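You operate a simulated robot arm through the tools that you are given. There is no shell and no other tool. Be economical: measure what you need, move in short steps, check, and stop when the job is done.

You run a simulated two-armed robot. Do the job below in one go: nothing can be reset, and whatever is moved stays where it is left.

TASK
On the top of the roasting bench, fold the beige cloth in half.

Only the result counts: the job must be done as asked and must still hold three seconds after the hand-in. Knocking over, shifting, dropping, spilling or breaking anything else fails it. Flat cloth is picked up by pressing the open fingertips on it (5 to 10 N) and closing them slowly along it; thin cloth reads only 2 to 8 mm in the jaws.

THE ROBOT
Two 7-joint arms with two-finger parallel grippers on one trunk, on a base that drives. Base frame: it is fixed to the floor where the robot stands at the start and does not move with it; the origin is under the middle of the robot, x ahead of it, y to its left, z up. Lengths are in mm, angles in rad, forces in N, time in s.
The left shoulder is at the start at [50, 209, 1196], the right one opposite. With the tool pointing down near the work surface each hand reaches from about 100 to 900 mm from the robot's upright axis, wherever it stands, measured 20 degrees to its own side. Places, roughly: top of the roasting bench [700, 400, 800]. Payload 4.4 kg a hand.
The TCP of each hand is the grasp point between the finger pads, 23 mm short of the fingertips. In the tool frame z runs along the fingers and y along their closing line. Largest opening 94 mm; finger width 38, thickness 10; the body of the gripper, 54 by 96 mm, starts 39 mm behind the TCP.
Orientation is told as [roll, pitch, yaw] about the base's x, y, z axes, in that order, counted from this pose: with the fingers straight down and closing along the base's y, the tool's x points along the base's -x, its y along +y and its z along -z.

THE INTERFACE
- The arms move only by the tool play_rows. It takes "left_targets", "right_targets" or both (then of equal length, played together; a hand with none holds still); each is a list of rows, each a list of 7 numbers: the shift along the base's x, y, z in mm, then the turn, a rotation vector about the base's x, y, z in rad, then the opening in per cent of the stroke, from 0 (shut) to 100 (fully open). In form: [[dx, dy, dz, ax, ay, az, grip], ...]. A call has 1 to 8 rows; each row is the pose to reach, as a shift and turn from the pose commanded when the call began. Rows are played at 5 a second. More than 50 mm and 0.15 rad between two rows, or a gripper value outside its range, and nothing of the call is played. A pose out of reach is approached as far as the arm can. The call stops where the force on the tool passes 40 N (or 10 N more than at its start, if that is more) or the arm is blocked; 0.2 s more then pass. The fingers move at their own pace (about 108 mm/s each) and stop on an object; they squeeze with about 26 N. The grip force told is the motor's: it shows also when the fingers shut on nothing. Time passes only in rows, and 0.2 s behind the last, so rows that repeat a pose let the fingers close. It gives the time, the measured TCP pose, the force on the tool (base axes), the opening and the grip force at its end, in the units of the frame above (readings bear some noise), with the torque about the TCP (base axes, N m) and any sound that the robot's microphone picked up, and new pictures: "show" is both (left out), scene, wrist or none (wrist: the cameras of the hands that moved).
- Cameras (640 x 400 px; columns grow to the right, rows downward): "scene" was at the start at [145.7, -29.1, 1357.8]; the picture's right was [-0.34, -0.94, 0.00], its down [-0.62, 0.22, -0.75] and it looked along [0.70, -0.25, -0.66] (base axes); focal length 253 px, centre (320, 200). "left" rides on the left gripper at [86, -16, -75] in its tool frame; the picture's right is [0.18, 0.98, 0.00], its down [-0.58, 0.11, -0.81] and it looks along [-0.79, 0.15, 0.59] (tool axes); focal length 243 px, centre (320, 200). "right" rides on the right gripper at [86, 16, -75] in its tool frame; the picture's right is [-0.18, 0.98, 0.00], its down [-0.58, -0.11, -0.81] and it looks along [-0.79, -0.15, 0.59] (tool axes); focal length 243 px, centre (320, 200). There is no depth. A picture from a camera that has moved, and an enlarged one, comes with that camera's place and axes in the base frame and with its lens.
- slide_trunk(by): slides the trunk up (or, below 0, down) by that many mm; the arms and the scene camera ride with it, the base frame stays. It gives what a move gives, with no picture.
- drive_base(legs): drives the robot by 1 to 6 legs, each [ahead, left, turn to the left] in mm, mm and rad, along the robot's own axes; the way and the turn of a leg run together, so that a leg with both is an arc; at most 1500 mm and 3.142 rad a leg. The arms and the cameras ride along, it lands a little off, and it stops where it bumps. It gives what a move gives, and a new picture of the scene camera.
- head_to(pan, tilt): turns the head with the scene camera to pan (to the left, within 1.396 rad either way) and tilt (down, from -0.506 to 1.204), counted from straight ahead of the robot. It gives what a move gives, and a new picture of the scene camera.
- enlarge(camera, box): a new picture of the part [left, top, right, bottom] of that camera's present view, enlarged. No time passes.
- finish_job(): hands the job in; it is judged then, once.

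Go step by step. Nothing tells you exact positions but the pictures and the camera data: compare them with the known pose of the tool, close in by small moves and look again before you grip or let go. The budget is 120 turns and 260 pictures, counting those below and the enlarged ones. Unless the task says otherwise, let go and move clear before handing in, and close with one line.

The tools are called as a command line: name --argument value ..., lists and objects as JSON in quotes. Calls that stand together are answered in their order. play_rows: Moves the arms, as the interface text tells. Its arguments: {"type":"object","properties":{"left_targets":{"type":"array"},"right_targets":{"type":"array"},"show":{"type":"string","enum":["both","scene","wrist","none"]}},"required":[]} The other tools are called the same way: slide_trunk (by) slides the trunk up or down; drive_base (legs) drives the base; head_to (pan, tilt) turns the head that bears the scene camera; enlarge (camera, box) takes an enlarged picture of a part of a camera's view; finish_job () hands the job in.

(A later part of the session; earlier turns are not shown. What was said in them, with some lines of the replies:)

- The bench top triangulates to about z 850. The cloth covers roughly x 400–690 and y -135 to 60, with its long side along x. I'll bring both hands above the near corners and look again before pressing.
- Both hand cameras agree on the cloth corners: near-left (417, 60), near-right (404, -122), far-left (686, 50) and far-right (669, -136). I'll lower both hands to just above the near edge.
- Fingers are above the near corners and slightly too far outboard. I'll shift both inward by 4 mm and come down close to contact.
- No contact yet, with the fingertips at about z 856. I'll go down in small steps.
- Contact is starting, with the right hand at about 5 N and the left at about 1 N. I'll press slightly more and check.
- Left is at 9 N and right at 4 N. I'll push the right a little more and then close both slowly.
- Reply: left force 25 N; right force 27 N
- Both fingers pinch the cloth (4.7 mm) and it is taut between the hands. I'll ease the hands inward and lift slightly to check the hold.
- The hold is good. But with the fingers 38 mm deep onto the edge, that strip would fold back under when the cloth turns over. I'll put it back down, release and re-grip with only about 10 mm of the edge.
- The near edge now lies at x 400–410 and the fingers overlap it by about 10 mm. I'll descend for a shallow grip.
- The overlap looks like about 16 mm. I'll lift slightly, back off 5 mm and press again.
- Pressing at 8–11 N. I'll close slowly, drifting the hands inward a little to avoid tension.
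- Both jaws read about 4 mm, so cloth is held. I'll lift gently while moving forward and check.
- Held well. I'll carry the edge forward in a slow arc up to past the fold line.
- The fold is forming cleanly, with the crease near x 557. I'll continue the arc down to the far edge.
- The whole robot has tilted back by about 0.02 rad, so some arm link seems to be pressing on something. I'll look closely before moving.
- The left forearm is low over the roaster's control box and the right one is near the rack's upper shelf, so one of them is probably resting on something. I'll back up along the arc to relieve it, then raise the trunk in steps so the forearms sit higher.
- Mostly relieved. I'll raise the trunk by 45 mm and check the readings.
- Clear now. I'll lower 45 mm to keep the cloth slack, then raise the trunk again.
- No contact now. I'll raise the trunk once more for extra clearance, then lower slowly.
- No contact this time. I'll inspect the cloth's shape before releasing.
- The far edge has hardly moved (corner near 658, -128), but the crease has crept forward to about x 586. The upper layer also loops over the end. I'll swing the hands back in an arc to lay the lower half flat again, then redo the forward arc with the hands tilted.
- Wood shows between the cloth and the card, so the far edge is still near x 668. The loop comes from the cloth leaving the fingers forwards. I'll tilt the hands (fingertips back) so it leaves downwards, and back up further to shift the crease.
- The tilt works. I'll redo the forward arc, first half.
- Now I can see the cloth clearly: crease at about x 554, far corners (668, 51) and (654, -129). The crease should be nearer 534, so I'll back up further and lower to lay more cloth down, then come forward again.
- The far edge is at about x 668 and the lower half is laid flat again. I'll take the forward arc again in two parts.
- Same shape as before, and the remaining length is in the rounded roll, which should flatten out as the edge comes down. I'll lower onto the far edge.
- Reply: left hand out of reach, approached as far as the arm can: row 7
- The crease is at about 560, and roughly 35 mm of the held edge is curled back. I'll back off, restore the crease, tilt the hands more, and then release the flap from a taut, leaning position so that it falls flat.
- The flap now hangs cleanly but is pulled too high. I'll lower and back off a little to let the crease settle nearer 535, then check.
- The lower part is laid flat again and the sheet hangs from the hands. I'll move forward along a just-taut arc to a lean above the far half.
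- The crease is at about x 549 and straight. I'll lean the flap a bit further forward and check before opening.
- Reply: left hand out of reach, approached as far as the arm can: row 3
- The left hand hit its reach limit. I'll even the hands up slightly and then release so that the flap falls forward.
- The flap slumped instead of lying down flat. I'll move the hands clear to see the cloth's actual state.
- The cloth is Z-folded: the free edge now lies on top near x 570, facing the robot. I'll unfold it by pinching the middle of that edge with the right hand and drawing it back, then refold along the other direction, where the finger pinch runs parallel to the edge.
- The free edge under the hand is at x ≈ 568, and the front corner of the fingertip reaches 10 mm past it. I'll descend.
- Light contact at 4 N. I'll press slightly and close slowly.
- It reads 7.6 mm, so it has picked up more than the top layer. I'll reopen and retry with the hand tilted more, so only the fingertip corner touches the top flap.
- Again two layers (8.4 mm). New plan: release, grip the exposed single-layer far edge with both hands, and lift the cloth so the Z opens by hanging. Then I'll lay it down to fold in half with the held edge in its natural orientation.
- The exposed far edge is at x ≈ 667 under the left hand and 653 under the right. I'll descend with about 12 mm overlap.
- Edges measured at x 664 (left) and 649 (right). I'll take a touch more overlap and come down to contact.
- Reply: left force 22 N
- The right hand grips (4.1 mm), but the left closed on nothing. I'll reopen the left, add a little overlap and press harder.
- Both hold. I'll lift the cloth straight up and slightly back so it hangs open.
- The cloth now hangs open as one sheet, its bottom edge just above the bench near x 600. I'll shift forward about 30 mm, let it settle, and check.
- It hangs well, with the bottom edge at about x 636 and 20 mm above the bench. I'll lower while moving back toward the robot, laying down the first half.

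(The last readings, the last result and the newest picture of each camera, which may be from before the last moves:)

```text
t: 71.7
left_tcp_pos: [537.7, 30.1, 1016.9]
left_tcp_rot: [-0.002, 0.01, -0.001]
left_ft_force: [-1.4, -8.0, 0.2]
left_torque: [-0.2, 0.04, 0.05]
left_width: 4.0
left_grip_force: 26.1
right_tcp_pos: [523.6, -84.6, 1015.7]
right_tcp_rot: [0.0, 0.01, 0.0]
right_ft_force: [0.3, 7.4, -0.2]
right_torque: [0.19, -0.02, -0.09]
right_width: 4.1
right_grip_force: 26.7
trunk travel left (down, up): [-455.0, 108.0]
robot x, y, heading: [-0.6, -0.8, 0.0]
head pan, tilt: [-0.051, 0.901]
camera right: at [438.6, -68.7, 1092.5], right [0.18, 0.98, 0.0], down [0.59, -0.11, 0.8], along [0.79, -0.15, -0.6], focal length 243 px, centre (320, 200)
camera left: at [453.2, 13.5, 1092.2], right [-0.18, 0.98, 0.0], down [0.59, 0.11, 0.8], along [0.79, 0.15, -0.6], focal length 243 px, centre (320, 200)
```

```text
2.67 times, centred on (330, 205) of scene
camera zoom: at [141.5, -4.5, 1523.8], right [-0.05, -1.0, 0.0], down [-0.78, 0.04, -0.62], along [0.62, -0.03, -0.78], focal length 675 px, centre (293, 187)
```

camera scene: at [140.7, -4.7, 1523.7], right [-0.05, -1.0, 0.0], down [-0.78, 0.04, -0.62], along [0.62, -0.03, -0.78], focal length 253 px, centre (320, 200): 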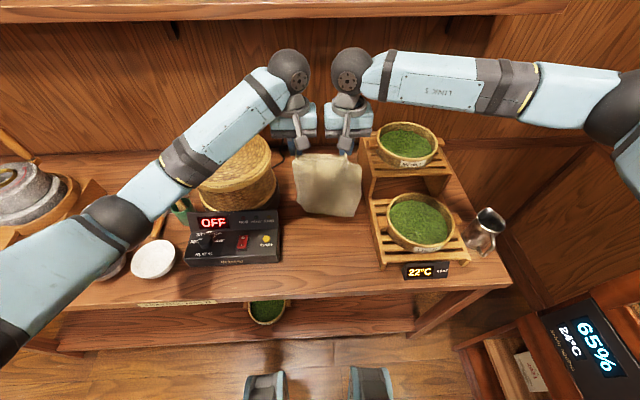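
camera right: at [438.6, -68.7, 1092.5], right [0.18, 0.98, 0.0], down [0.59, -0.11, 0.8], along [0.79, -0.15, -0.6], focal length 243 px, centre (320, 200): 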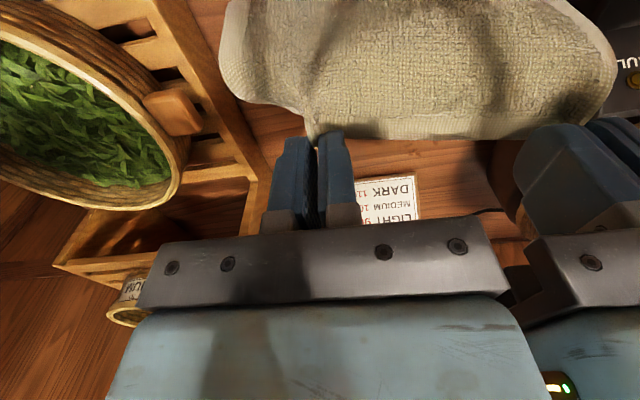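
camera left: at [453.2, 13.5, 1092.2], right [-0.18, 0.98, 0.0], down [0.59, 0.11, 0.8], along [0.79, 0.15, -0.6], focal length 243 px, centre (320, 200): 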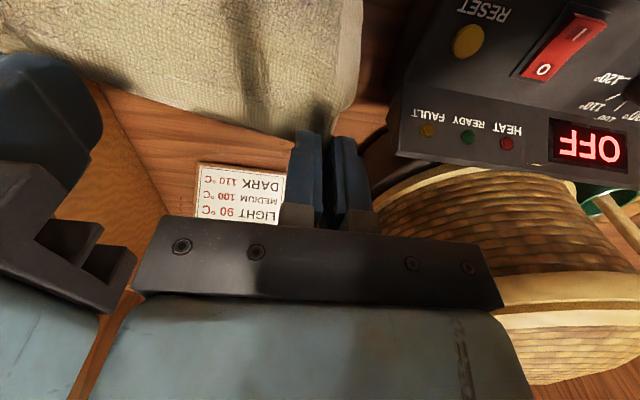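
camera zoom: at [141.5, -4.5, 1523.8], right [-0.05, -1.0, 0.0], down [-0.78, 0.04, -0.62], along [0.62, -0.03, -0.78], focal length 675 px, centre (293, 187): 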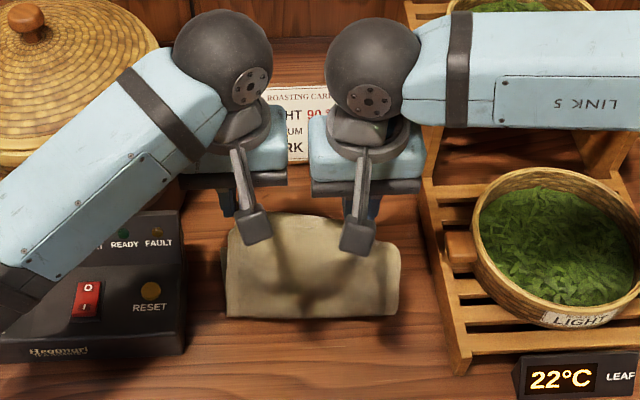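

About half is laid down, with the fold forming near x 490. I'll start forward and down, then check where the lower edge lies.

play_rows --left_targets '[[4, 0, -11, 0, 0, 0, 0], [8, 0, -21, 0, 0, 0, 0], [20, 0, -27, 0, 0, 0, 0], [32, 0, -33, 0, 0, 0, 0], [43, 0, -42, 0, 0, 0, 0], [54, 0, -51, 0, 0, 0, 0]]' --right_targets '[[4, 0, -11, 0, 0, 0, 0], [8, 0, -21, 0, 0, 0, 0], [20, 0, -27, 0, 0, 0, 0], [32, 0, -33, 0, 0, 0, 0], [43, 0, -42, 0, 0, 0, 0], [54, 0, -51, 0, 0, 0, 0]]' --show "wrist"

enlarge --camera "scene" --box '[250, 130, 410, 280]'

```text
t: 73.1
left_tcp_pos: [593.9, 27.9, 966.2]
left_tcp_rot: [-0.002, 0.011, 0.001]
left_ft_force: [-0.3, -4.8, 0.9]
left_torque: [-0.1, 0.02, 0.01]
left_width: 4.0
left_grip_force: 26.0
right_tcp_pos: [581.8, -86.2, 963.8]
right_tcp_rot: [0.0, 0.011, 0.0]
right_ft_force: [0.6, 4.1, 0.2]
right_torque: [0.11, -0.03, -0.08]
right_width: 3.9
right_grip_force: 25.9
trunk travel left (down, up): [-455.0, 108.0]
robot x, y, heading: [3.2, 0.7, -0.001]
head pan, tilt: [-0.051, 0.901]
camera right: at [495.9, -69.5, 1040.8], right [0.18, 0.98, 0.0], down [0.59, -0.11, 0.8], along [0.79, -0.15, -0.6], focal length 243 px, centre (320, 200)
camera left: at [508.7, 10.9, 1040.3], right [-0.18, 0.98, 0.0], down [0.59, 0.11, 0.8], along [0.79, 0.15, -0.6], focal length 243 px, centre (320, 200)
```

right: 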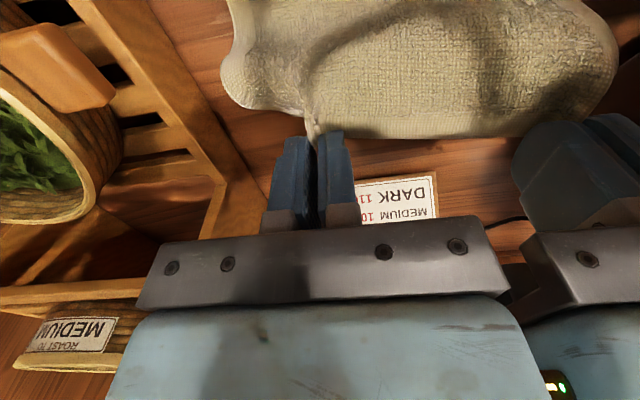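
left: 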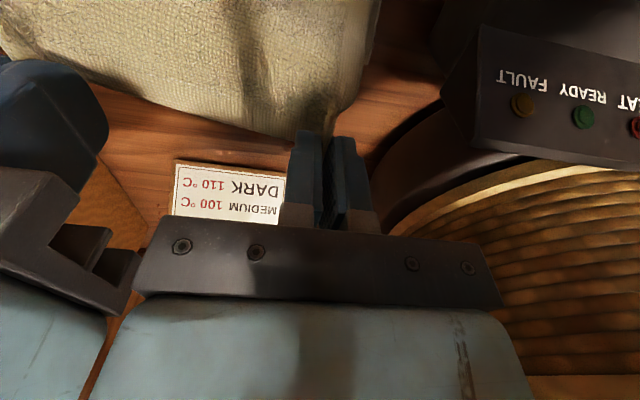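

```text
2.67 times, centred on (330, 205) of scene
camera zoom: at [142.8, -4.7, 1523.6], right [-0.05, -1.0, 0.0], down [-0.78, 0.04, -0.62], along [0.62, -0.03, -0.78], focal length 675 px, centre (293, 187)
```

zoom: 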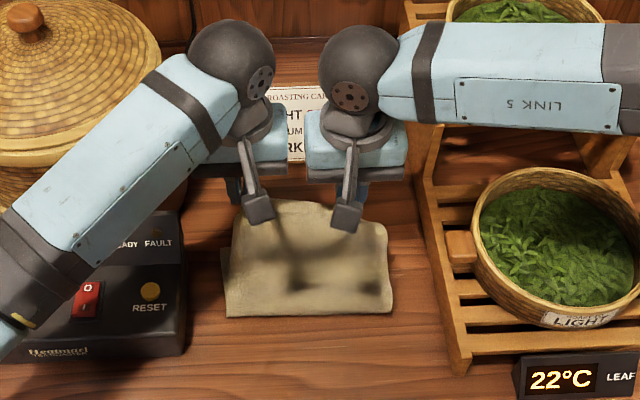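

Folding naturally now, with the crease straight at x ≈ 495. I'll continue down.

play_rows --left_targets '[[9, 0, -11, 0, 0, 0, 0], [18, 0, -22, 0, 0, 0, 0], [25, 0, -34, 0, 0, 0, 0], [31, 0, -46, 0, 0, 0, 0], [35, 0, -57, 0, 0, 0, 0], [38, 0, -67, 0, 0, 0, 0]]' --right_targets '[[9, 0, -11, 0, 0, 0, 0], [18, 0, -22, 0, 0, 0, 0], [25, 0, -34, 0, 0, 0, 0], [31, 0, -46, 0, 0, 0, 0], [35, 0, -57, 0, 0, 0, 0], [38, 0, -67, 0, 0, 0, 0]]' --show "wrist"

enlarge --camera "scene" --box '[250, 130, 410, 280]'

```text
t: 74.5
left_tcp_pos: [631.4, 26.5, 898.9]
left_tcp_rot: [0.0, 0.011, -0.001]
left_ft_force: [0.0, -3.4, -0.1]
left_torque: [-0.08, 0.0, -0.02]
left_width: 4.1
left_grip_force: 26.0
right_tcp_pos: [619.0, -84.9, 897.5]
right_tcp_rot: [0.001, 0.01, -0.001]
right_ft_force: [0.2, 2.2, 0.2]
right_torque: [0.08, 0.01, -0.04]
right_width: 4.0
right_grip_force: 25.9
trunk travel left (down, up): [-455.0, 108.0]
robot x, y, heading: [-0.3, -0.1, -0.001]
head pan, tilt: [-0.051, 0.901]
camera right: at [533.8, -69.0, 974.0], right [0.18, 0.98, 0.0], down [0.59, -0.11, 0.8], along [0.79, -0.15, -0.6], focal length 243 px, centre (320, 200)
camera left: at [546.3, 10.8, 973.9], right [-0.18, 0.98, 0.0], down [0.59, 0.11, 0.8], along [0.79, 0.15, -0.6], focal length 243 px, centre (320, 200)
```

right: 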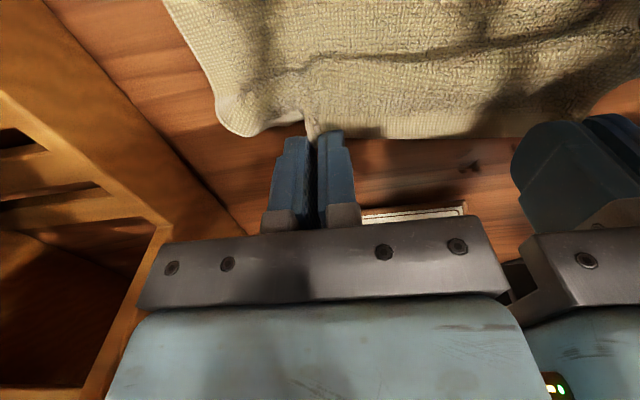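
left: 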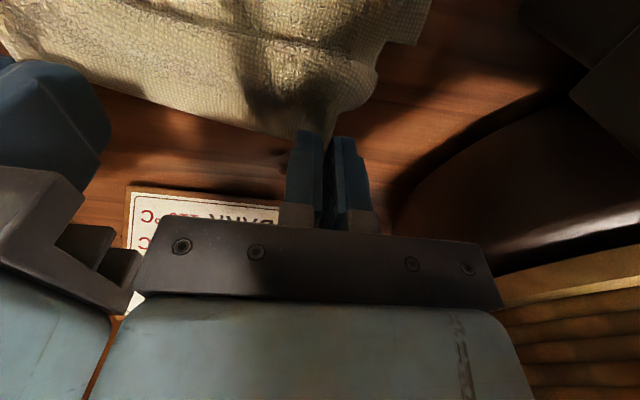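

```text
2.67 times, centred on (330, 205) of scene
camera zoom: at [142.6, -4.6, 1523.6], right [-0.05, -1.0, 0.0], down [-0.78, 0.04, -0.62], along [0.62, -0.03, -0.78], focal length 675 px, centre (293, 187)
```

zoom: 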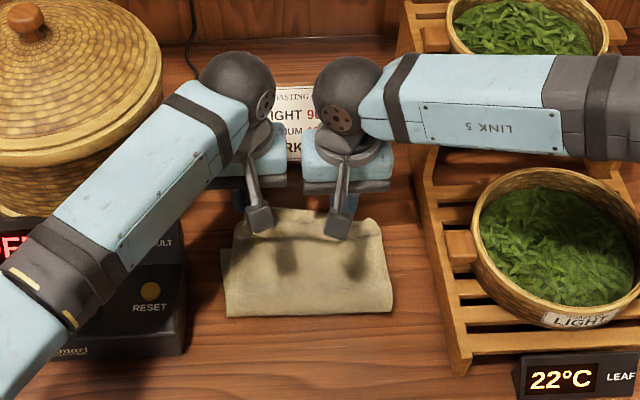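

The lower layer's far-left corner is at x ≈ 584, so the lower half is too short (about 90 mm). I'll arc back to lay more of it down, then return.

play_rows --left_targets '[[-6, 0, 20, 0, 0, 0, 0], [-16, 0, 45, 0, 0, 0, 0], [-35, 0, 68, 0, 0, 0, 0], [-62, 0, 88, 0, 0, 0, 0], [-92, 0, 100, 0, 0, 0, 0], [-122, 0, 106, 0, 0, 0, 0], [-145, 0, 104, 0, 0, 0, 0], [-165, 0, 98, 0, 0, 0, 0]]' --right_targets '[[-6, 0, 20, 0, 0, 0, 0], [-16, 0, 45, 0, 0, 0, 0], [-35, 0, 68, 0, 0, 0, 0], [-62, 0, 88, 0, 0, 0, 0], [-92, 0, 100, 0, 0, 0, 0], [-122, 0, 106, 0, 0, 0, 0], [-145, 0, 104, 0, 0, 0, 0], [-165, 0, 98, 0, 0, 0, 0]]' --show "wrist"

enlarge --camera "scene" --box '[250, 130, 410, 280]'

```text
t: 76.3
left_tcp_pos: [464.7, 24.4, 996.1]
left_tcp_rot: [0.001, 0.009, 0.002]
left_ft_force: [-0.1, -0.7, -0.8]
left_torque: [0.0, 0.01, 0.03]
left_width: 4.1
left_grip_force: 26.2
right_tcp_pos: [451.6, -85.4, 996.2]
right_tcp_rot: [0.0, 0.01, 0.001]
right_ft_force: [1.0, 1.1, -0.8]
right_torque: [0.04, -0.01, -0.02]
right_width: 3.7
right_grip_force: 25.8
trunk travel left (down, up): [-455.0, 108.0]
robot x, y, heading: [-0.9, -0.8, -0.002]
head pan, tilt: [-0.051, 0.901]
camera right: at [365.4, -69.0, 1072.6], right [0.18, 0.98, 0.0], down [0.59, -0.11, 0.8], along [0.79, -0.15, -0.6], focal length 243 px, centre (320, 200)
camera left: at [378.8, 8.6, 1070.9], right [-0.18, 0.98, 0.0], down [0.59, 0.11, 0.8], along [0.79, 0.15, -0.6], focal length 243 px, centre (320, 200)
```

right: 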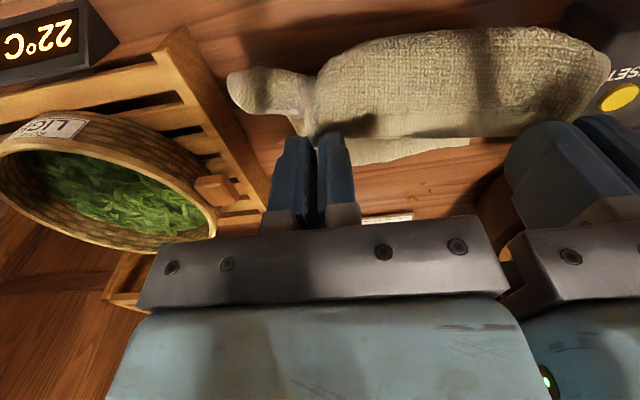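
left: 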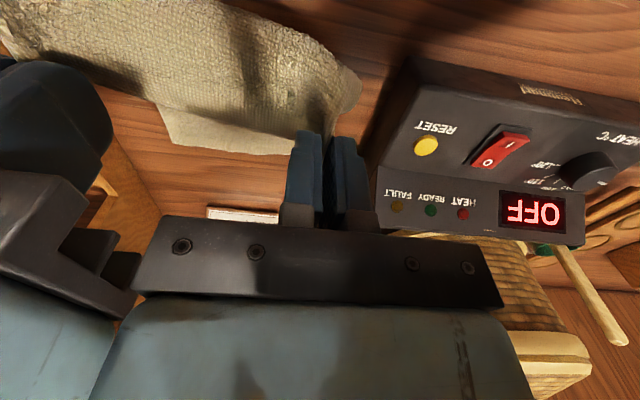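

```text
2.67 times, centred on (330, 205) of scene
camera zoom: at [141.3, -4.4, 1523.8], right [-0.05, -1.0, 0.0], down [-0.78, 0.04, -0.62], along [0.62, -0.03, -0.78], focal length 675 px, centre (293, 187)
```

zoom: 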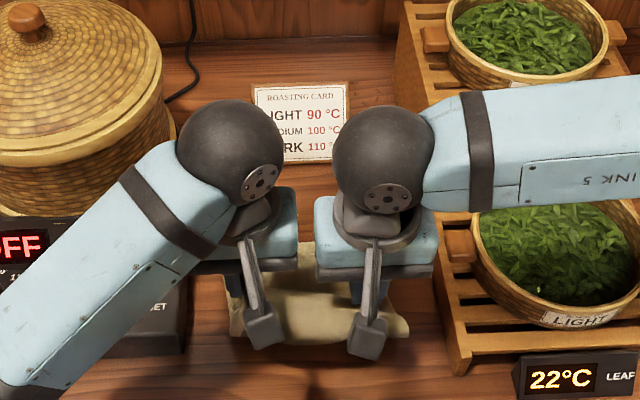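

The lower layer's far edge now runs from (577, 65) to (595, -115), with the crease near 458. I'll go forward again and aim the held edge at that slanted edge, with the right hand moving further.

play_rows --left_targets '[[15, 0, 1, 0, 0, 0, 0], [29, 0, -2, 0, 0, 0, 0], [54, 0, -12, 0, 0, 0, 0], [77, 0, -28, 0, 0, 0, 0], [95, 0, -48, 0, 0, 0, 0], [109, 0, -70, 0, 0, 0, 0], [117, 0, -88, 0, 0, 0, 0], [121, 0, -99, 0, 0, 0, 0]]' --right_targets '[[18, 0, 1, 0, 0, 0, 0], [35, 0, -2, 0, 0, 0, 0], [65, 0, -12, 0, 0, 0, 0], [92, 0, -28, 0, 0, 0, 0], [114, 0, -48, 0, 0, 0, 0], [131, 0, -70, 0, 0, 0, 0], [140, 0, -88, 0, 0, 0, 0], [145, 0, -99, 0, 0, 0, 0]]' --show "wrist"

enlarge --camera "scene" --box '[250, 130, 410, 280]'

```text
t: 78.1
left_tcp_pos: [584.9, 26.5, 895.8]
left_tcp_rot: [0.0, 0.011, 0.001]
left_ft_force: [1.3, -3.5, 0.1]
left_torque: [-0.07, -0.01, 0.03]
left_width: 3.9
left_grip_force: 25.9
right_tcp_pos: [599.5, -86.4, 898.4]
right_tcp_rot: [0.0, 0.012, 0.0]
right_ft_force: [-0.6, 2.1, -0.6]
right_torque: [0.03, 0.01, -0.06]
right_width: 3.7
right_grip_force: 25.6
trunk travel left (down, up): [-455.0, 108.0]
robot x, y, heading: [1.3, 0.9, -0.002]
head pan, tilt: [-0.051, 0.901]
camera right: at [513.7, -69.1, 974.9], right [0.18, 0.98, 0.0], down [0.59, -0.11, 0.8], along [0.79, -0.15, -0.6], focal length 243 px, centre (320, 200)
camera left: at [500.6, 10.4, 971.2], right [-0.18, 0.98, 0.0], down [0.59, 0.11, 0.8], along [0.79, 0.15, -0.6], focal length 243 px, centre (320, 200)
```

right: 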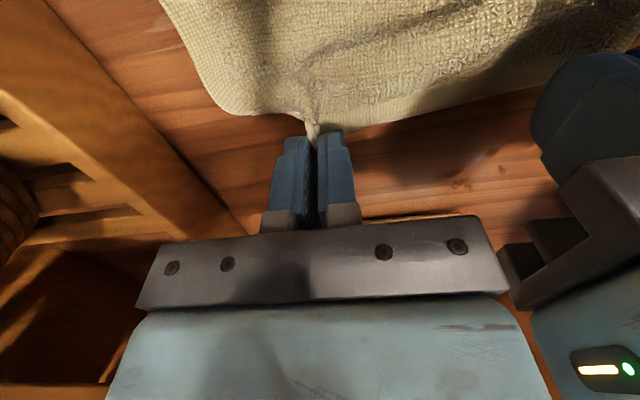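
left: 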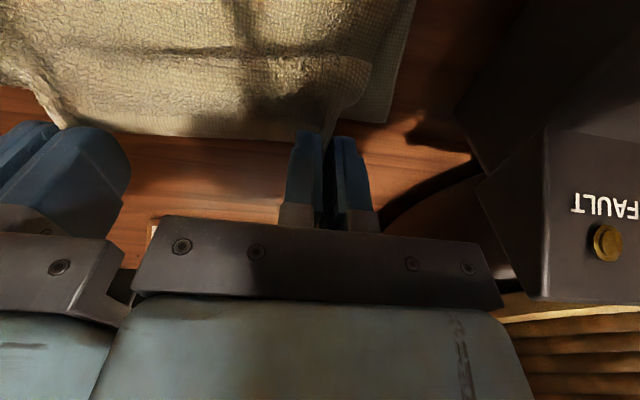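

```text
2.67 times, centred on (330, 205) of scene
camera zoom: at [142.5, -4.5, 1523.7], right [-0.05, -1.0, 0.0], down [-0.78, 0.04, -0.62], along [0.62, -0.03, -0.78], focal length 675 px, centre (293, 187)
```

zoom: 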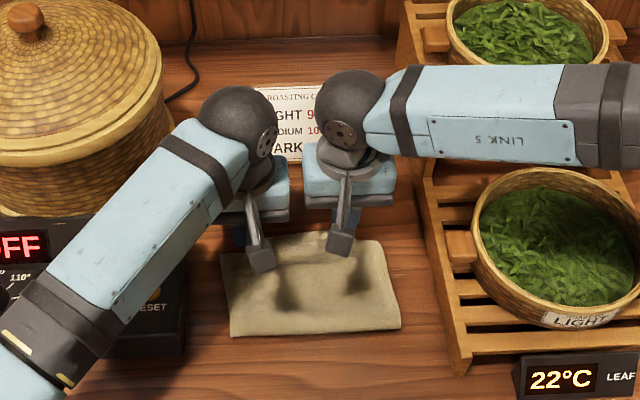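

The edges now line up with the lower layer (left ~578, right ~594). I'll lower the last 14 mm, open gently and rise straight up.

play_rows --left_targets '[[0, 0, -8, 0, 0, 0, 0], [0, 0, -14, 0, 0, 0, 0], [0, 0, -14, 0, 0, 0, 10], [0, 0, -14, 0, 0, 0, 22], [0, 0, -14, 0, 0, 0, 36], [0, 0, -5, 0, 0, 0, 40], [0, 0, 20, 0, 0, 0, 40], [0, 0, 60, 0, 0, 0, 40]]' --right_targets '[[-2, 0, -8, 0, 0, 0, 0], [-2, 0, -16, 0, 0, 0, 0], [-2, 0, -16, 0, 0, 0, 10], [-2, 0, -16, 0, 0, 0, 22], [-2, 0, -16, 0, 0, 0, 36], [-2, 0, -5, 0, 0, 0, 40], [-2, 0, 20, 0, 0, 0, 40], [-2, 0, 60, 0, 0, 0, 40]]' --show "wrist"

enlarge --camera "scene" --box '[250, 130, 410, 280]'

```text
t: 79.9
left_tcp_pos: [584.9, 26.3, 958.5]
left_tcp_rot: [0.001, 0.011, -0.001]
left_ft_force: [0.9, -0.4, 0.3]
left_torque: [-0.02, 0.0, 0.02]
left_width: 37.5
left_grip_force: 0.0
right_tcp_pos: [597.8, -84.6, 957.0]
right_tcp_rot: [-0.001, 0.009, 0.0]
right_ft_force: [-0.7, 0.7, 0.1]
right_torque: [-0.01, -0.01, -0.02]
right_width: 37.8
right_grip_force: 0.1
trunk travel left (down, up): [-455.0, 108.0]
robot x, y, heading: [0.9, 1.0, 0.002]
head pan, tilt: [-0.051, 0.901]
camera right: at [511.9, -67.9, 1033.4], right [0.18, 0.98, 0.0], down [0.59, -0.11, 0.8], along [0.79, -0.15, -0.6], focal length 243 px, centre (320, 200)
camera left: at [499.8, 10.5, 1033.4], right [-0.18, 0.98, 0.0], down [0.59, 0.11, 0.8], along [0.79, 0.15, -0.6], focal length 243 px, centre (320, 200)
```

right: 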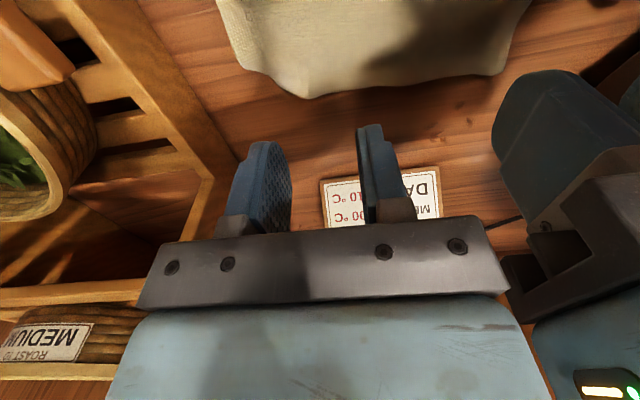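
left: 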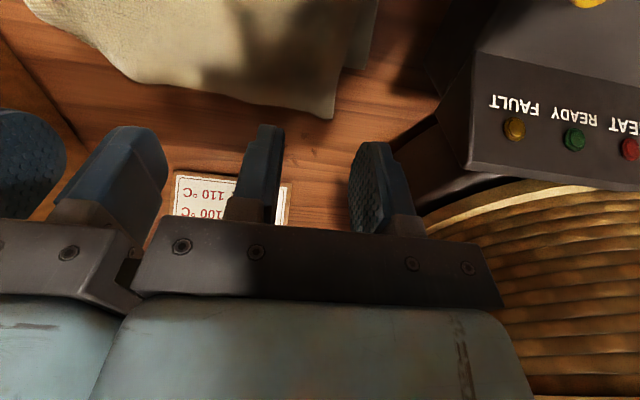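

```text
2.67 times, centred on (330, 205) of scene
camera zoom: at [140.9, -4.8, 1523.7], right [-0.05, -1.0, 0.0], down [-0.78, 0.04, -0.62], along [0.62, -0.03, -0.78], focal length 675 px, centre (293, 187)
```

zoom: 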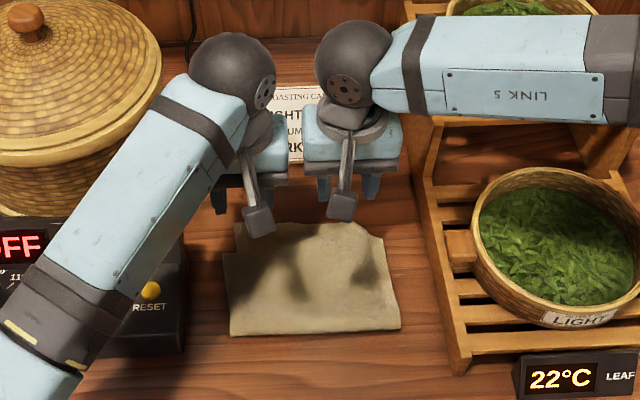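

Released, and the flap lies forward. I'll raise the hands and move them aside to inspect.

play_rows --left_targets '[[0, 0, 45, 0, 0, 0, 40], [0, 0, 90, 0, 0, 0, 40], [-15, 20, 130, 0, 0, 0, 40], [-35, 55, 150, 0, 0, 0, 40], [-60, 95, 155, 0, 0, 0, 40], [-80, 135, 160, 0, 0, 0, 40], [-95, 175, 165, 0, 0, 0, 40]]' --right_targets '[[0, 0, 45, 0, 0, 0, 40], [0, 0, 90, 0, 0, 0, 40], [-15, -20, 130, 0, 0, 0, 40], [-35, -55, 155, 0, 0, 0, 40], [-60, -95, 170, 0, 0, 0, 40], [-80, -135, 180, 0, 0, 0, 40], [-95, -175, 185, 0, 0, 0, 40]]' --show "none"

enlarge --camera "scene" --box '[270, 160, 380, 260]'

enlarge --camera "left" --box '[0, 0, 400, 250]'

```text
t: 81.5
left_tcp_pos: [490.7, 206.4, 1126.2]
left_tcp_rot: [0.001, 0.007, -0.002]
left_ft_force: [-1.0, 0.4, 0.6]
left_torque: [-0.01, 0.01, 0.01]
left_width: 37.5
left_grip_force: 0.1
right_tcp_pos: [504.1, -262.0, 1143.3]
right_tcp_rot: [0.001, 0.009, 0.0]
right_ft_force: [0.3, 0.0, 0.6]
right_torque: [0.0, 0.0, 0.03]
right_width: 37.3
right_grip_force: 0.0
trunk travel left (down, up): [-455.0, 108.0]
robot x, y, heading: [-0.9, -0.9, -0.001]
head pan, tilt: [-0.051, 0.901]
```

```text
4.00 times, centred on (325, 210) of scene
camera zoom: at [139.9, -4.8, 1524.0], right [-0.05, -1.0, 0.0], down [-0.78, 0.04, -0.62], along [0.62, -0.03, -0.78], focal length 1012 px, centre (300, 160)
```

zoom: 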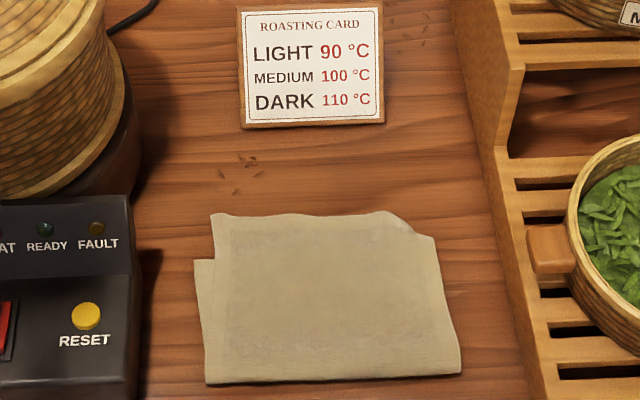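

```text
1.60 times, centred on (200, 125) of left
camera zoom: at [406.2, 189.7, 1199.9], right [-0.18, 0.98, 0.0], down [0.59, 0.11, 0.8], along [0.79, 0.15, -0.6], focal length 388 px, centre (512, 320)
```

zoom: 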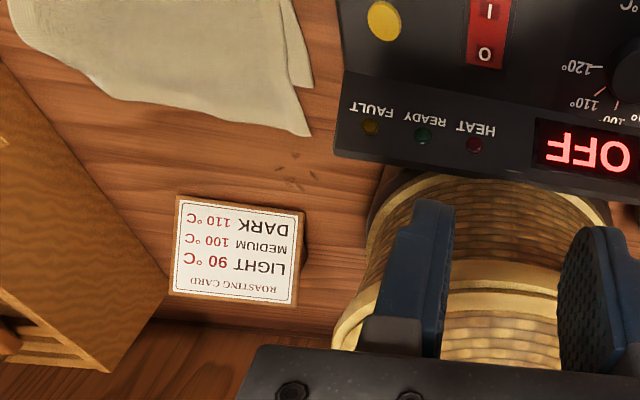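

It's folded, but uneven: the upper layer overhangs by about 45 mm on the left (upper edge ~620, lower edge ~577–595). I'll regrip the exposed upper edge and redo the lay with the crease about 20 mm nearer the robot.

play_rows --left_targets '[[10, -45, 0, 0, 0, 0, 33], [20, -90, 0, 0, 0, 0, 33], [35, -135, 0, 0, 0, 0, 33], [60, -170, -15, 0, 0, 0, 33], [90, -184, -45, 0, 0, 0, 33], [115, -184, -85, 0, 0, 0, 33], [130, -184, -130, 0, 0, 0, 33], [137, -184, -176, 0, 0, 0, 33]]' --right_targets '[[10, 45, 0, 0, 0, 0, 33], [20, 90, 0, 0, 0, 0, 33], [35, 132, 0, 0, 0, 0, 33], [55, 165, -20, 0, 0, 0, 33], [80, 174, -55, 0, 0, 0, 33], [98, 174, -98, 0, 0, 0, 33], [110, 174, -145, 0, 0, 0, 33], [116, 174, -190, 0, 0, 0, 33]]' --show "wrist"

```text
t: 83.3
left_tcp_pos: [625.9, 16.4, 946.7]
left_tcp_rot: [0.001, 0.01, -0.001]
left_ft_force: [-0.5, -0.9, 0.3]
left_torque: [-0.03, 0.05, -0.01]
left_width: 31.0
left_grip_force: 0.0
right_tcp_pos: [620.5, -87.7, 953.7]
right_tcp_rot: [0.0, 0.01, 0.001]
right_ft_force: [-0.6, 0.3, 0.0]
right_torque: [-0.02, 0.03, -0.01]
right_width: 31.0
right_grip_force: 0.1
trunk travel left (down, up): [-455.0, 108.0]
robot x, y, heading: [-1.0, -1.1, -0.001]
head pan, tilt: [-0.051, 0.901]
camera right: at [534.3, -71.2, 1031.1], right [0.18, 0.98, 0.0], down [0.59, -0.11, 0.8], along [0.79, -0.15, -0.6], focal length 243 px, centre (320, 200)
camera left: at [541.6, 0.0, 1021.6], right [-0.18, 0.98, 0.0], down [0.59, 0.11, 0.8], along [0.79, 0.15, -0.6], focal length 243 px, centre (320, 200)
```

right: 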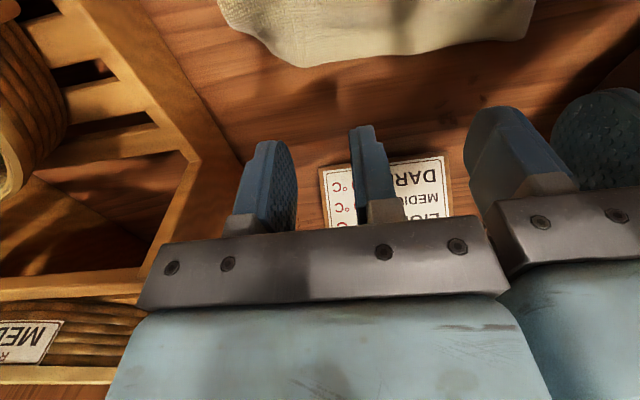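
left: 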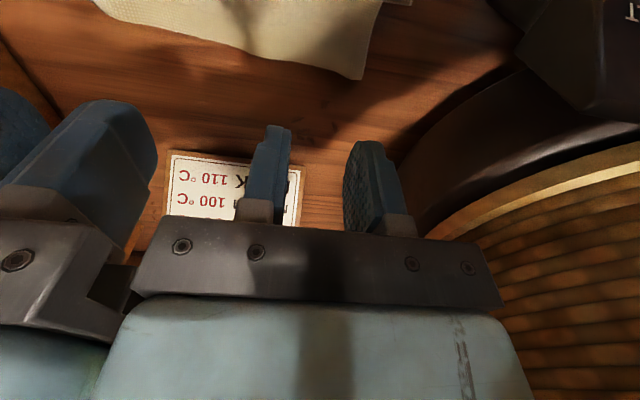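

play_rows --left_targets '[[-2, 4, -35, 0, 0, 0, 32], [-2, 4, -58, 0, 0, 0, 32], [-2, 4, -65, 0, 0, 0, 32], [-2, 4, -68, 0, 0, 0, 32]]' --right_targets '[[-2, -3, -40, 0, 0, 0, 32], [-2, -3, -65, 0, 0, 0, 32], [-2, -3, -72, 0, 0, 0, 32], [-2, -3, -75, 0, 0, 0, 32]]' --show "wrist"

```text
t: 84.3
left_tcp_pos: [627.4, 21.5, 879.7]
left_tcp_rot: [0.0, 0.011, -0.001]
left_ft_force: [-0.2, -1.1, 0.5]
left_torque: [-0.03, -0.05, 0.04]
left_width: 30.0
left_grip_force: 0.2
right_tcp_pos: [615.2, -89.0, 879.3]
right_tcp_rot: [0.001, 0.011, 0.0]
right_ft_force: [0.4, 0.0, 0.2]
right_torque: [0.01, 0.04, 0.0]
right_width: 29.9
right_grip_force: 0.0
trunk travel left (down, up): [-455.0, 108.0]
robot x, y, heading: [2.9, -2.4, 0.001]
head pan, tilt: [-0.051, 0.901]
camera right: at [530.2, -73.4, 954.4], right [0.18, 0.98, 0.0], down [0.59, -0.11, 0.8], along [0.79, -0.15, -0.6], focal length 243 px, centre (320, 200)
camera left: at [540.6, 5.3, 954.3], right [-0.18, 0.98, 0.0], down [0.59, 0.11, 0.8], along [0.79, 0.15, -0.6], focal length 243 px, centre (320, 200)
```

right: 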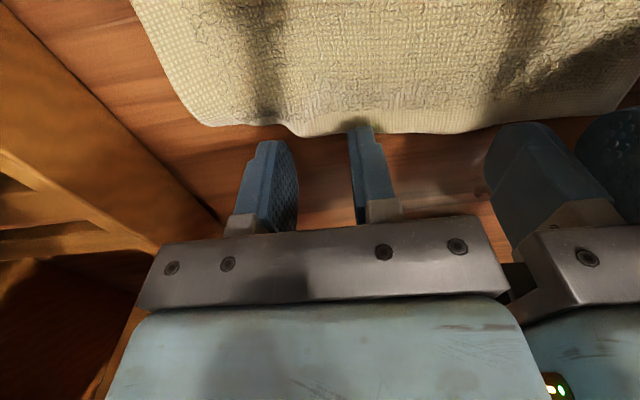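
left: 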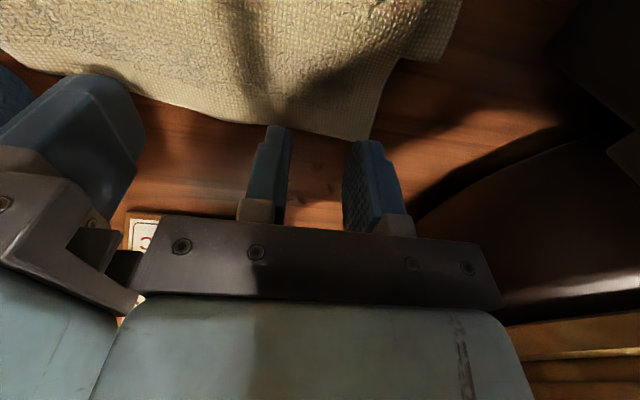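

play_rows --left_targets '[[-4, 0, 0, 0, 0, 0, 32], [-4, 0, -2.5, 0, 0, 0, 32], [-4, 0, -4, 0, 0, 0, 32]]' --right_targets '[[-5, 3, 0, 0, 0, 0, 32], [-5, 3, -2.5, 0, 0, 0, 32], [-5, 3, -4, 0, 0, 0, 32]]' --show "none"

```text
t: 85.1
left_tcp_pos: [619.6, 21.3, 877.3]
left_tcp_rot: [0.0, 0.01, -0.001]
left_ft_force: [0.8, -0.5, 1.5]
left_torque: [-0.01, 0.0, 0.0]
left_width: 30.2
left_grip_force: 0.1
right_tcp_pos: [610.7, -86.2, 876.1]
right_tcp_rot: [0.003, 0.008, 0.0]
right_ft_force: [3.0, -2.5, 13.6]
right_torque: [0.1, 0.14, 0.0]
right_width: 29.8
right_grip_force: 0.1
trunk travel left (down, up): [-455.0, 108.0]
robot x, y, heading: [3.7, -2.8, 0.001]
head pan, tilt: [-0.051, 0.901]
```

play_rows --left_targets '[[0, 0, -1.2, 0, 0, 0, 32], [0, 0, -2, 0, 0, 0, 32]]' --show "none"

```text
t: 85.7
left_tcp_pos: [619.8, 21.5, 875.5]
left_tcp_rot: [-0.002, 0.004, -0.001]
left_ft_force: [2.0, 3.0, 14.7]
left_torque: [0.0, 0.2, -0.04]
left_width: 30.0
left_grip_force: 0.0
right_tcp_pos: [608.6, -84.4, 876.6]
right_tcp_rot: [-0.001, 0.007, 0.0]
right_ft_force: [4.5, -1.4, 15.7]
right_torque: [0.15, 0.2, -0.05]
right_width: 29.7
right_grip_force: 0.0
trunk travel left (down, up): [-455.0, 108.0]
robot x, y, heading: [-0.3, -0.5, -0.001]
head pan, tilt: [-0.051, 0.901]
```

Both press at about 15 N. I'll close slowly.

play_rows --left_targets '[[0, 0, 0.2, 0, 0, 0, 28], [0, -0.5, 0.2, 0, 0, 0, 24], [0, -1, 0.2, 0, 0, 0, 20], [0, -1.5, 0, 0, 0, 0, 16], [0, -1.5, 0, 0, 0, 0, 12], [0, -1.5, 0, 0, 0, 0, 8], [0, -1.5, 0, 0, 0, 0, 4], [0, -1.5, 0, 0, 0, 0, 0]]' --right_targets '[[0, 0, 0.3, 0, 0, 0, 28], [0, 0.5, 0.3, 0, 0, 0, 24], [0, 1, 0.3, 0, 0, 0, 20], [0, 1, 0, 0, 0, 0, 16], [0, 1, 0, 0, 0, 0, 12], [0, 1, 0, 0, 0, 0, 8], [0, 1, 0, 0, 0, 0, 4], [0, 1, 0, 0, 0, 0, 0]]' --show "wrist"

```text
t: 87.5
left_tcp_pos: [619.5, 17.4, 875.5]
left_tcp_rot: [-0.003, 0.007, -0.003]
left_ft_force: [-0.3, -20.0, 22.7]
left_torque: [-0.47, 0.39, 0.33]
left_width: 4.7
left_grip_force: 26.5
right_tcp_pos: [609.5, -83.8, 875.1]
right_tcp_rot: [0.004, 0.007, 0.003]
right_ft_force: [1.7, 19.5, 3.6]
right_torque: [0.49, 0.01, -0.24]
right_width: 4.1
right_grip_force: 26.2
trunk travel left (down, up): [-455.0, 108.0]
robot x, y, heading: [-0.7, 2.6, 0.0]
head pan, tilt: [-0.051, 0.901]
camera right: at [523.4, -67.9, 952.1], right [0.18, 0.98, 0.0], down [0.59, -0.11, 0.8], along [0.79, -0.15, -0.6], focal length 243 px, centre (320, 200)
camera left: at [534.8, 2.0, 950.0], right [-0.18, 0.98, 0.0], down [0.59, 0.11, 0.8], along [0.79, 0.15, -0.6], focal length 243 px, centre (320, 200)
```

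right: 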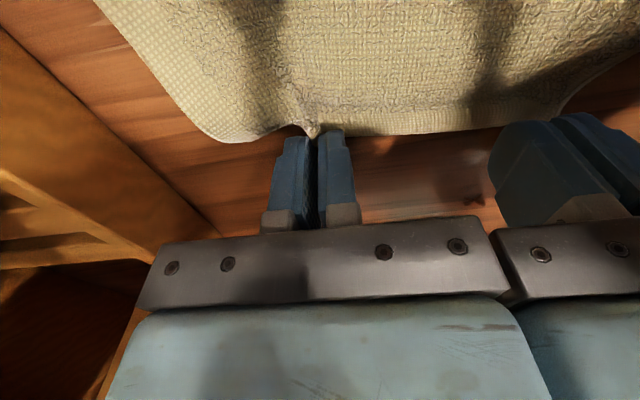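
left: 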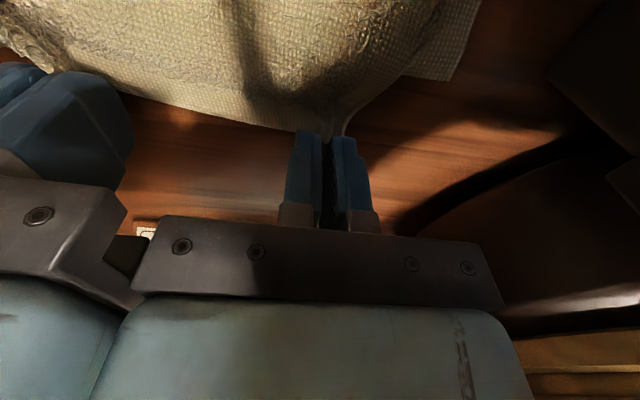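

Both grip single layers. I'll lift, arc back further than before, and check.

play_rows --left_targets '[[-4, 0, 20, 0, 0, 0, 0], [-12, 0, 48, 0, 0, 0, 0], [-28, 0, 76, 0, 0, 0, 0], [-52, 0, 98, 0, 0, 0, 0], [-82, 0, 112, 0, 0, 0, 0], [-112, 0, 118, 0, 0, 0, 0], [-140, 0, 116, 0, 0, 0, 0], [-165, 0, 108, 0, 0, 0, 0]]' --right_targets '[[-4, 0, 20, 0, 0, 0, 0], [-12, 0, 48, 0, 0, 0, 0], [-28, 0, 76, 0, 0, 0, 0], [-52, 0, 98, 0, 0, 0, 0], [-82, 0, 112, 0, 0, 0, 0], [-112, 0, 118, 0, 0, 0, 0], [-140, 0, 116, 0, 0, 0, 0], [-165, 0, 108, 0, 0, 0, 0]]' --show "none"

play_rows --left_targets '[[-12, 0, -6, 0, 0, 0, 0], [-24, 0, -14, 0, 0, 0, 0], [-34, 0, -24, 0, 0, 0, 0]]' --right_targets '[[-12, 0, -6, 0, 0, 0, 0], [-24, 0, -14, 0, 0, 0, 0], [-34, 0, -24, 0, 0, 0, 0]]' --show "wrist"

enlarge --camera "scene" --box '[250, 150, 410, 300]'

```text
t: 89.3
left_tcp_pos: [456.3, 21.6, 984.0]
left_tcp_rot: [-0.003, 0.009, 0.001]
left_ft_force: [-2.8, -35.3, 1.7]
left_torque: [-0.86, 0.09, 0.63]
left_width: 4.7
left_grip_force: 25.6
right_tcp_pos: [442.7, -83.7, 987.0]
right_tcp_rot: [0.003, 0.009, -0.001]
right_ft_force: [2.6, 35.0, -0.9]
right_torque: [0.82, -0.11, -0.43]
right_width: 5.2
right_grip_force: 26.4
trunk travel left (down, up): [-455.0, 108.0]
robot x, y, heading: [-1.7, 1.6, 0.002]
head pan, tilt: [-0.051, 0.901]
```

```text
t: 90.1
left_tcp_pos: [422.2, 22.0, 957.3]
left_tcp_rot: [0.0, 0.009, -0.001]
left_ft_force: [-3.0, -31.9, 1.7]
left_torque: [-0.78, 0.08, 0.56]
left_width: 4.5
left_grip_force: 26.5
right_tcp_pos: [410.5, -84.5, 959.6]
right_tcp_rot: [0.001, 0.008, 0.001]
right_ft_force: [2.5, 32.8, -1.2]
right_torque: [0.78, -0.03, -0.41]
right_width: 5.2
right_grip_force: 25.6
trunk travel left (down, up): [-455.0, 108.0]
robot x, y, heading: [2.2, -0.4, -0.003]
head pan, tilt: [-0.051, 0.901]
camera right: at [324.0, -67.5, 1036.1], right [0.18, 0.98, 0.0], down [0.59, -0.11, 0.8], along [0.79, -0.15, -0.6], focal length 243 px, centre (320, 200)
camera left: at [336.9, 5.8, 1031.4], right [-0.18, 0.98, 0.0], down [0.59, 0.11, 0.8], along [0.79, 0.15, -0.6], focal length 243 px, centre (320, 200)
```

right: 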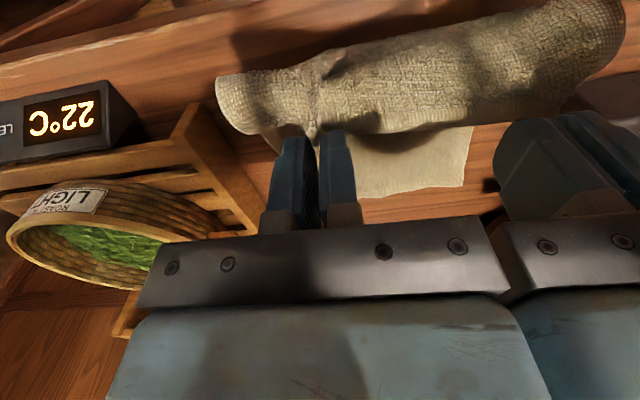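
left: 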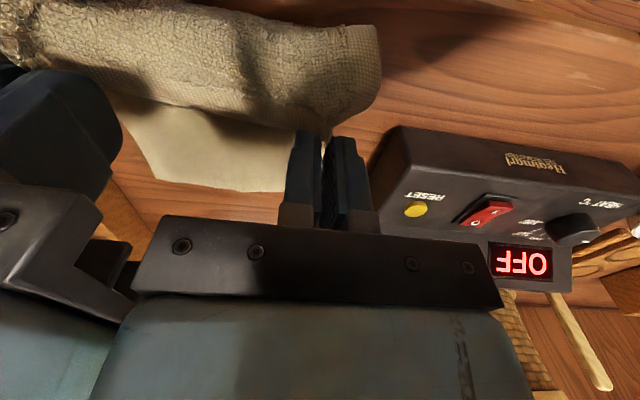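

```text
2.67 times, centred on (330, 225) of scene
camera zoom: at [141.7, -4.6, 1523.8], right [-0.05, -1.0, 0.0], down [-0.78, 0.04, -0.62], along [0.62, -0.03, -0.78], focal length 675 px, centre (293, 133)
```

zoom: 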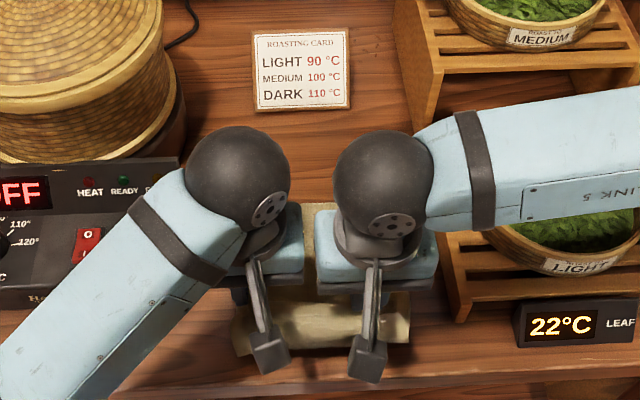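

The lower edge now sits evenly at x ≈ 567. I'll ease the sideways tension and go forward again so the held edge lands at 567.

play_rows --left_targets '[[21, -2, 20, 0, 0, 0, 0], [46, -2.5, 28, 0, 0, 0, 0], [71, -2.5, 22, 0, 0, 0, 0], [96, -2.5, 8, 0, 0, 0, 0], [116, -2.5, -12, 0, 0, 0, 0], [131, -2.5, -34, 0, 0, 0, 0], [141, -2.5, -54, 0, 0, 0, 0], [146, -2.5, -64, 0, 0, 0, 0]]' --right_targets '[[24, 2, 20, 0, 0, 0, 0], [51, 2.5, 28, 0, 0, 0, 0], [78, 2.5, 22, 0, 0, 0, 0], [105, 2.5, 8, 0, 0, 0, 0], [126, 2.5, -12, 0, 0, 0, 0], [142, 2.5, -34, 0, 0, 0, 0], [153, 2.5, -54, 0, 0, 0, 0], [158, 2.5, -64, 0, 0, 0, 0]]' --show "wrist"

enlarge --camera "scene" --box '[250, 150, 410, 300]'

```text
t: 91.9
left_tcp_pos: [569.7, 18.5, 890.4]
left_tcp_rot: [-0.001, 0.011, 0.0]
left_ft_force: [0.3, -12.8, 0.6]
left_torque: [-0.35, 0.0, 0.23]
left_width: 3.6
left_grip_force: 26.1
right_tcp_pos: [572.1, -81.5, 893.5]
right_tcp_rot: [0.004, 0.009, 0.0]
right_ft_force: [-1.8, 13.8, -0.6]
right_torque: [0.3, 0.04, -0.19]
right_width: 3.9
right_grip_force: 26.1
trunk travel left (down, up): [-455.0, 108.0]
robot x, y, heading: [-1.7, -0.6, -0.0]
head pan, tilt: [-0.051, 0.901]
camera right: at [485.8, -65.1, 970.4], right [0.18, 0.98, 0.0], down [0.59, -0.11, 0.8], along [0.79, -0.15, -0.6], focal length 243 px, centre (320, 200)
camera left: at [483.5, 1.9, 966.6], right [-0.18, 0.98, 0.0], down [0.59, 0.11, 0.8], along [0.79, 0.15, -0.6], focal length 243 px, centre (320, 200)
```

right: 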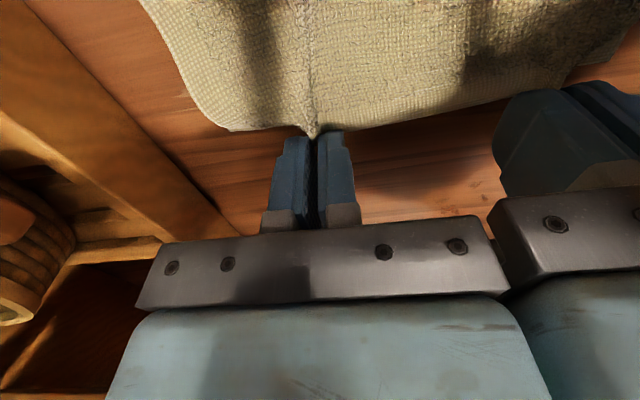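
left: 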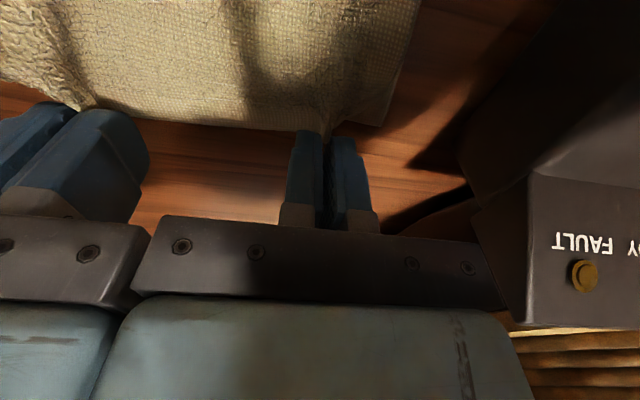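

```text
2.67 times, centred on (330, 225) of scene
camera zoom: at [142.3, -4.5, 1523.7], right [-0.05, -1.0, 0.0], down [-0.78, 0.04, -0.62], along [0.62, -0.03, -0.78], focal length 675 px, centre (293, 133)
```

zoom: 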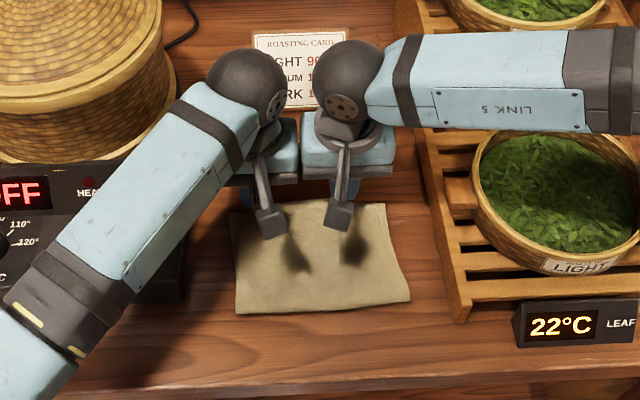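

Excellent: crease at ~438, lower edge ~560–567 and the held edge ~567. I'll lower, release gently and rise.

play_rows --left_targets '[[-1, 0, -6, 0, 0, 0, 0], [-3, 0, -11, 0, 0, 0, 0], [-3, 0, -11, 0, 0, 0, 8], [-3, 0, -11, 0, 0, 0, 16], [-3, 0, -11, 0, 0, 0, 26], [-3, 0, -11, 0, 0, 0, 36], [-3, 0, 5, 0, 0, 0, 38], [-3, 0, 50, 0, 0, 0, 38]]' --right_targets '[[-1, 0, -7, 0, 0, 0, 0], [-4, 0, -14, 0, 0, 0, 0], [-4, 0, -14, 0, 0, 0, 8], [-4, 0, -14, 0, 0, 0, 16], [-4, 0, -14, 0, 0, 0, 26], [-4, 0, -14, 0, 0, 0, 36], [-4, 0, 5, 0, 0, 0, 38], [-4, 0, 50, 0, 0, 0, 38]]' --show "none"

play_rows --left_targets '[[0, 0, 45, 0, 0, 0, 40], [0, 0, 90, 0, 0, 0, 40], [-10, 20, 130, 0, 0, 0, 40], [-25, 55, 150, 0, 0, 0, 40], [-45, 95, 155, 0, 0, 0, 40], [-60, 135, 160, 0, 0, 0, 40], [-75, 175, 165, 0, 0, 0, 40]]' --right_targets '[[0, 0, 45, 0, 0, 0, 40], [0, 0, 90, 0, 0, 0, 40], [-10, -20, 130, 0, 0, 0, 40], [-25, -55, 155, 0, 0, 0, 40], [-45, -95, 170, 0, 0, 0, 40], [-60, -135, 180, 0, 0, 0, 40], [-75, -175, 185, 0, 0, 0, 40]]' --show "none"

enlarge --camera "scene" --box '[260, 180, 390, 290]'

enlarge --camera "scene" --box '[0, 0, 640, 400]'

```text
t: 93.7
left_tcp_pos: [563.0, 17.6, 944.8]
left_tcp_rot: [0.0, 0.01, 0.0]
left_ft_force: [0.0, 0.0, -0.1]
left_torque: [0.0, -0.01, 0.01]
left_width: 35.9
left_grip_force: 0.0
right_tcp_pos: [562.7, -84.3, 946.2]
right_tcp_rot: [0.0, 0.007, 0.0]
right_ft_force: [-0.1, -0.1, 0.5]
right_torque: [0.01, -0.01, -0.03]
right_width: 35.8
right_grip_force: 0.1
trunk travel left (down, up): [-455.0, 108.0]
robot x, y, heading: [-2.0, 0.1, -0.005]
head pan, tilt: [-0.051, 0.901]
```

```text
t: 95.3
left_tcp_pos: [487.1, 193.4, 1110.3]
left_tcp_rot: [0.0, 0.009, -0.001]
left_ft_force: [-0.4, 0.2, -0.1]
left_torque: [0.03, -0.03, -0.02]
left_width: 37.7
left_grip_force: 0.0
right_tcp_pos: [489.6, -259.6, 1129.5]
right_tcp_rot: [0.0, 0.008, -0.002]
right_ft_force: [-0.2, 0.5, -0.4]
right_torque: [-0.01, -0.04, 0.0]
right_width: 37.9
right_grip_force: 0.1
trunk travel left (down, up): [-455.0, 108.0]
robot x, y, heading: [-1.4, -3.4, 0.0]
head pan, tilt: [-0.051, 0.901]
```

```text
3.64 times, centred on (325, 235) of scene
camera zoom: at [139.8, -4.8, 1524.0], right [-0.05, -1.0, 0.0], down [-0.78, 0.04, -0.62], along [0.62, -0.03, -0.78], focal length 920 px, centre (302, 73)
```

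zoom: 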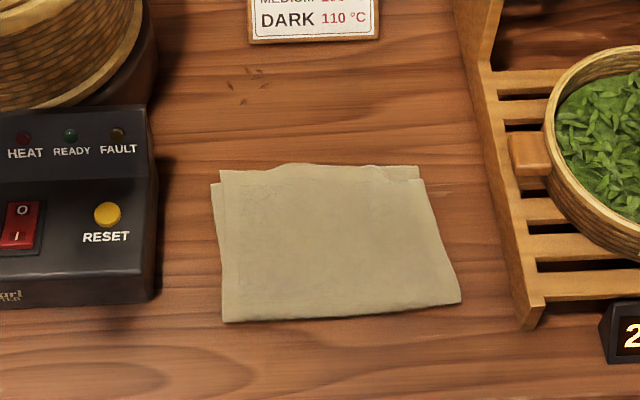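

```text
1.00 times, centred on (320, 200) of scene (not enlarged: the box is as wide or as high as the picture)
camera zoom: at [139.8, -4.8, 1524.0], right [-0.05, -1.0, 0.0], down [-0.78, 0.04, -0.62], along [0.62, -0.03, -0.78], focal length 253 px, centre (320, 200)
```

zoom: 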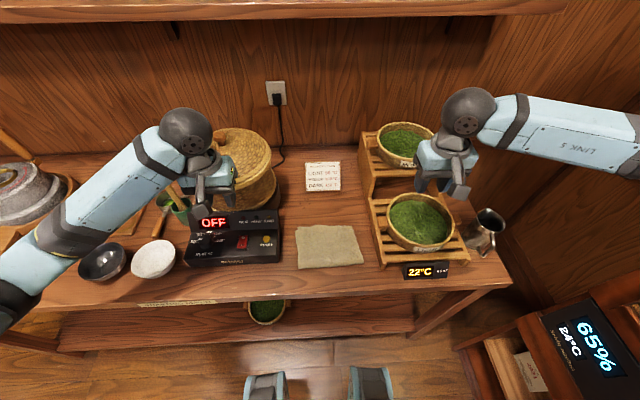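

The beige cloth lies folded in half on the bench top: the two edges match to within about 10 mm, both hands are clear, and everything else is where it was.

finish_job

```text
The job is handed in.
```

The beige cloth is folded in half on the roasting bench, with its edges matching to within about 10 mm, and the job is handed in. During an early attempt an arm briefly leaned on something, probably the control box or the rack, but nothing looked moved in the pictures afterwards.
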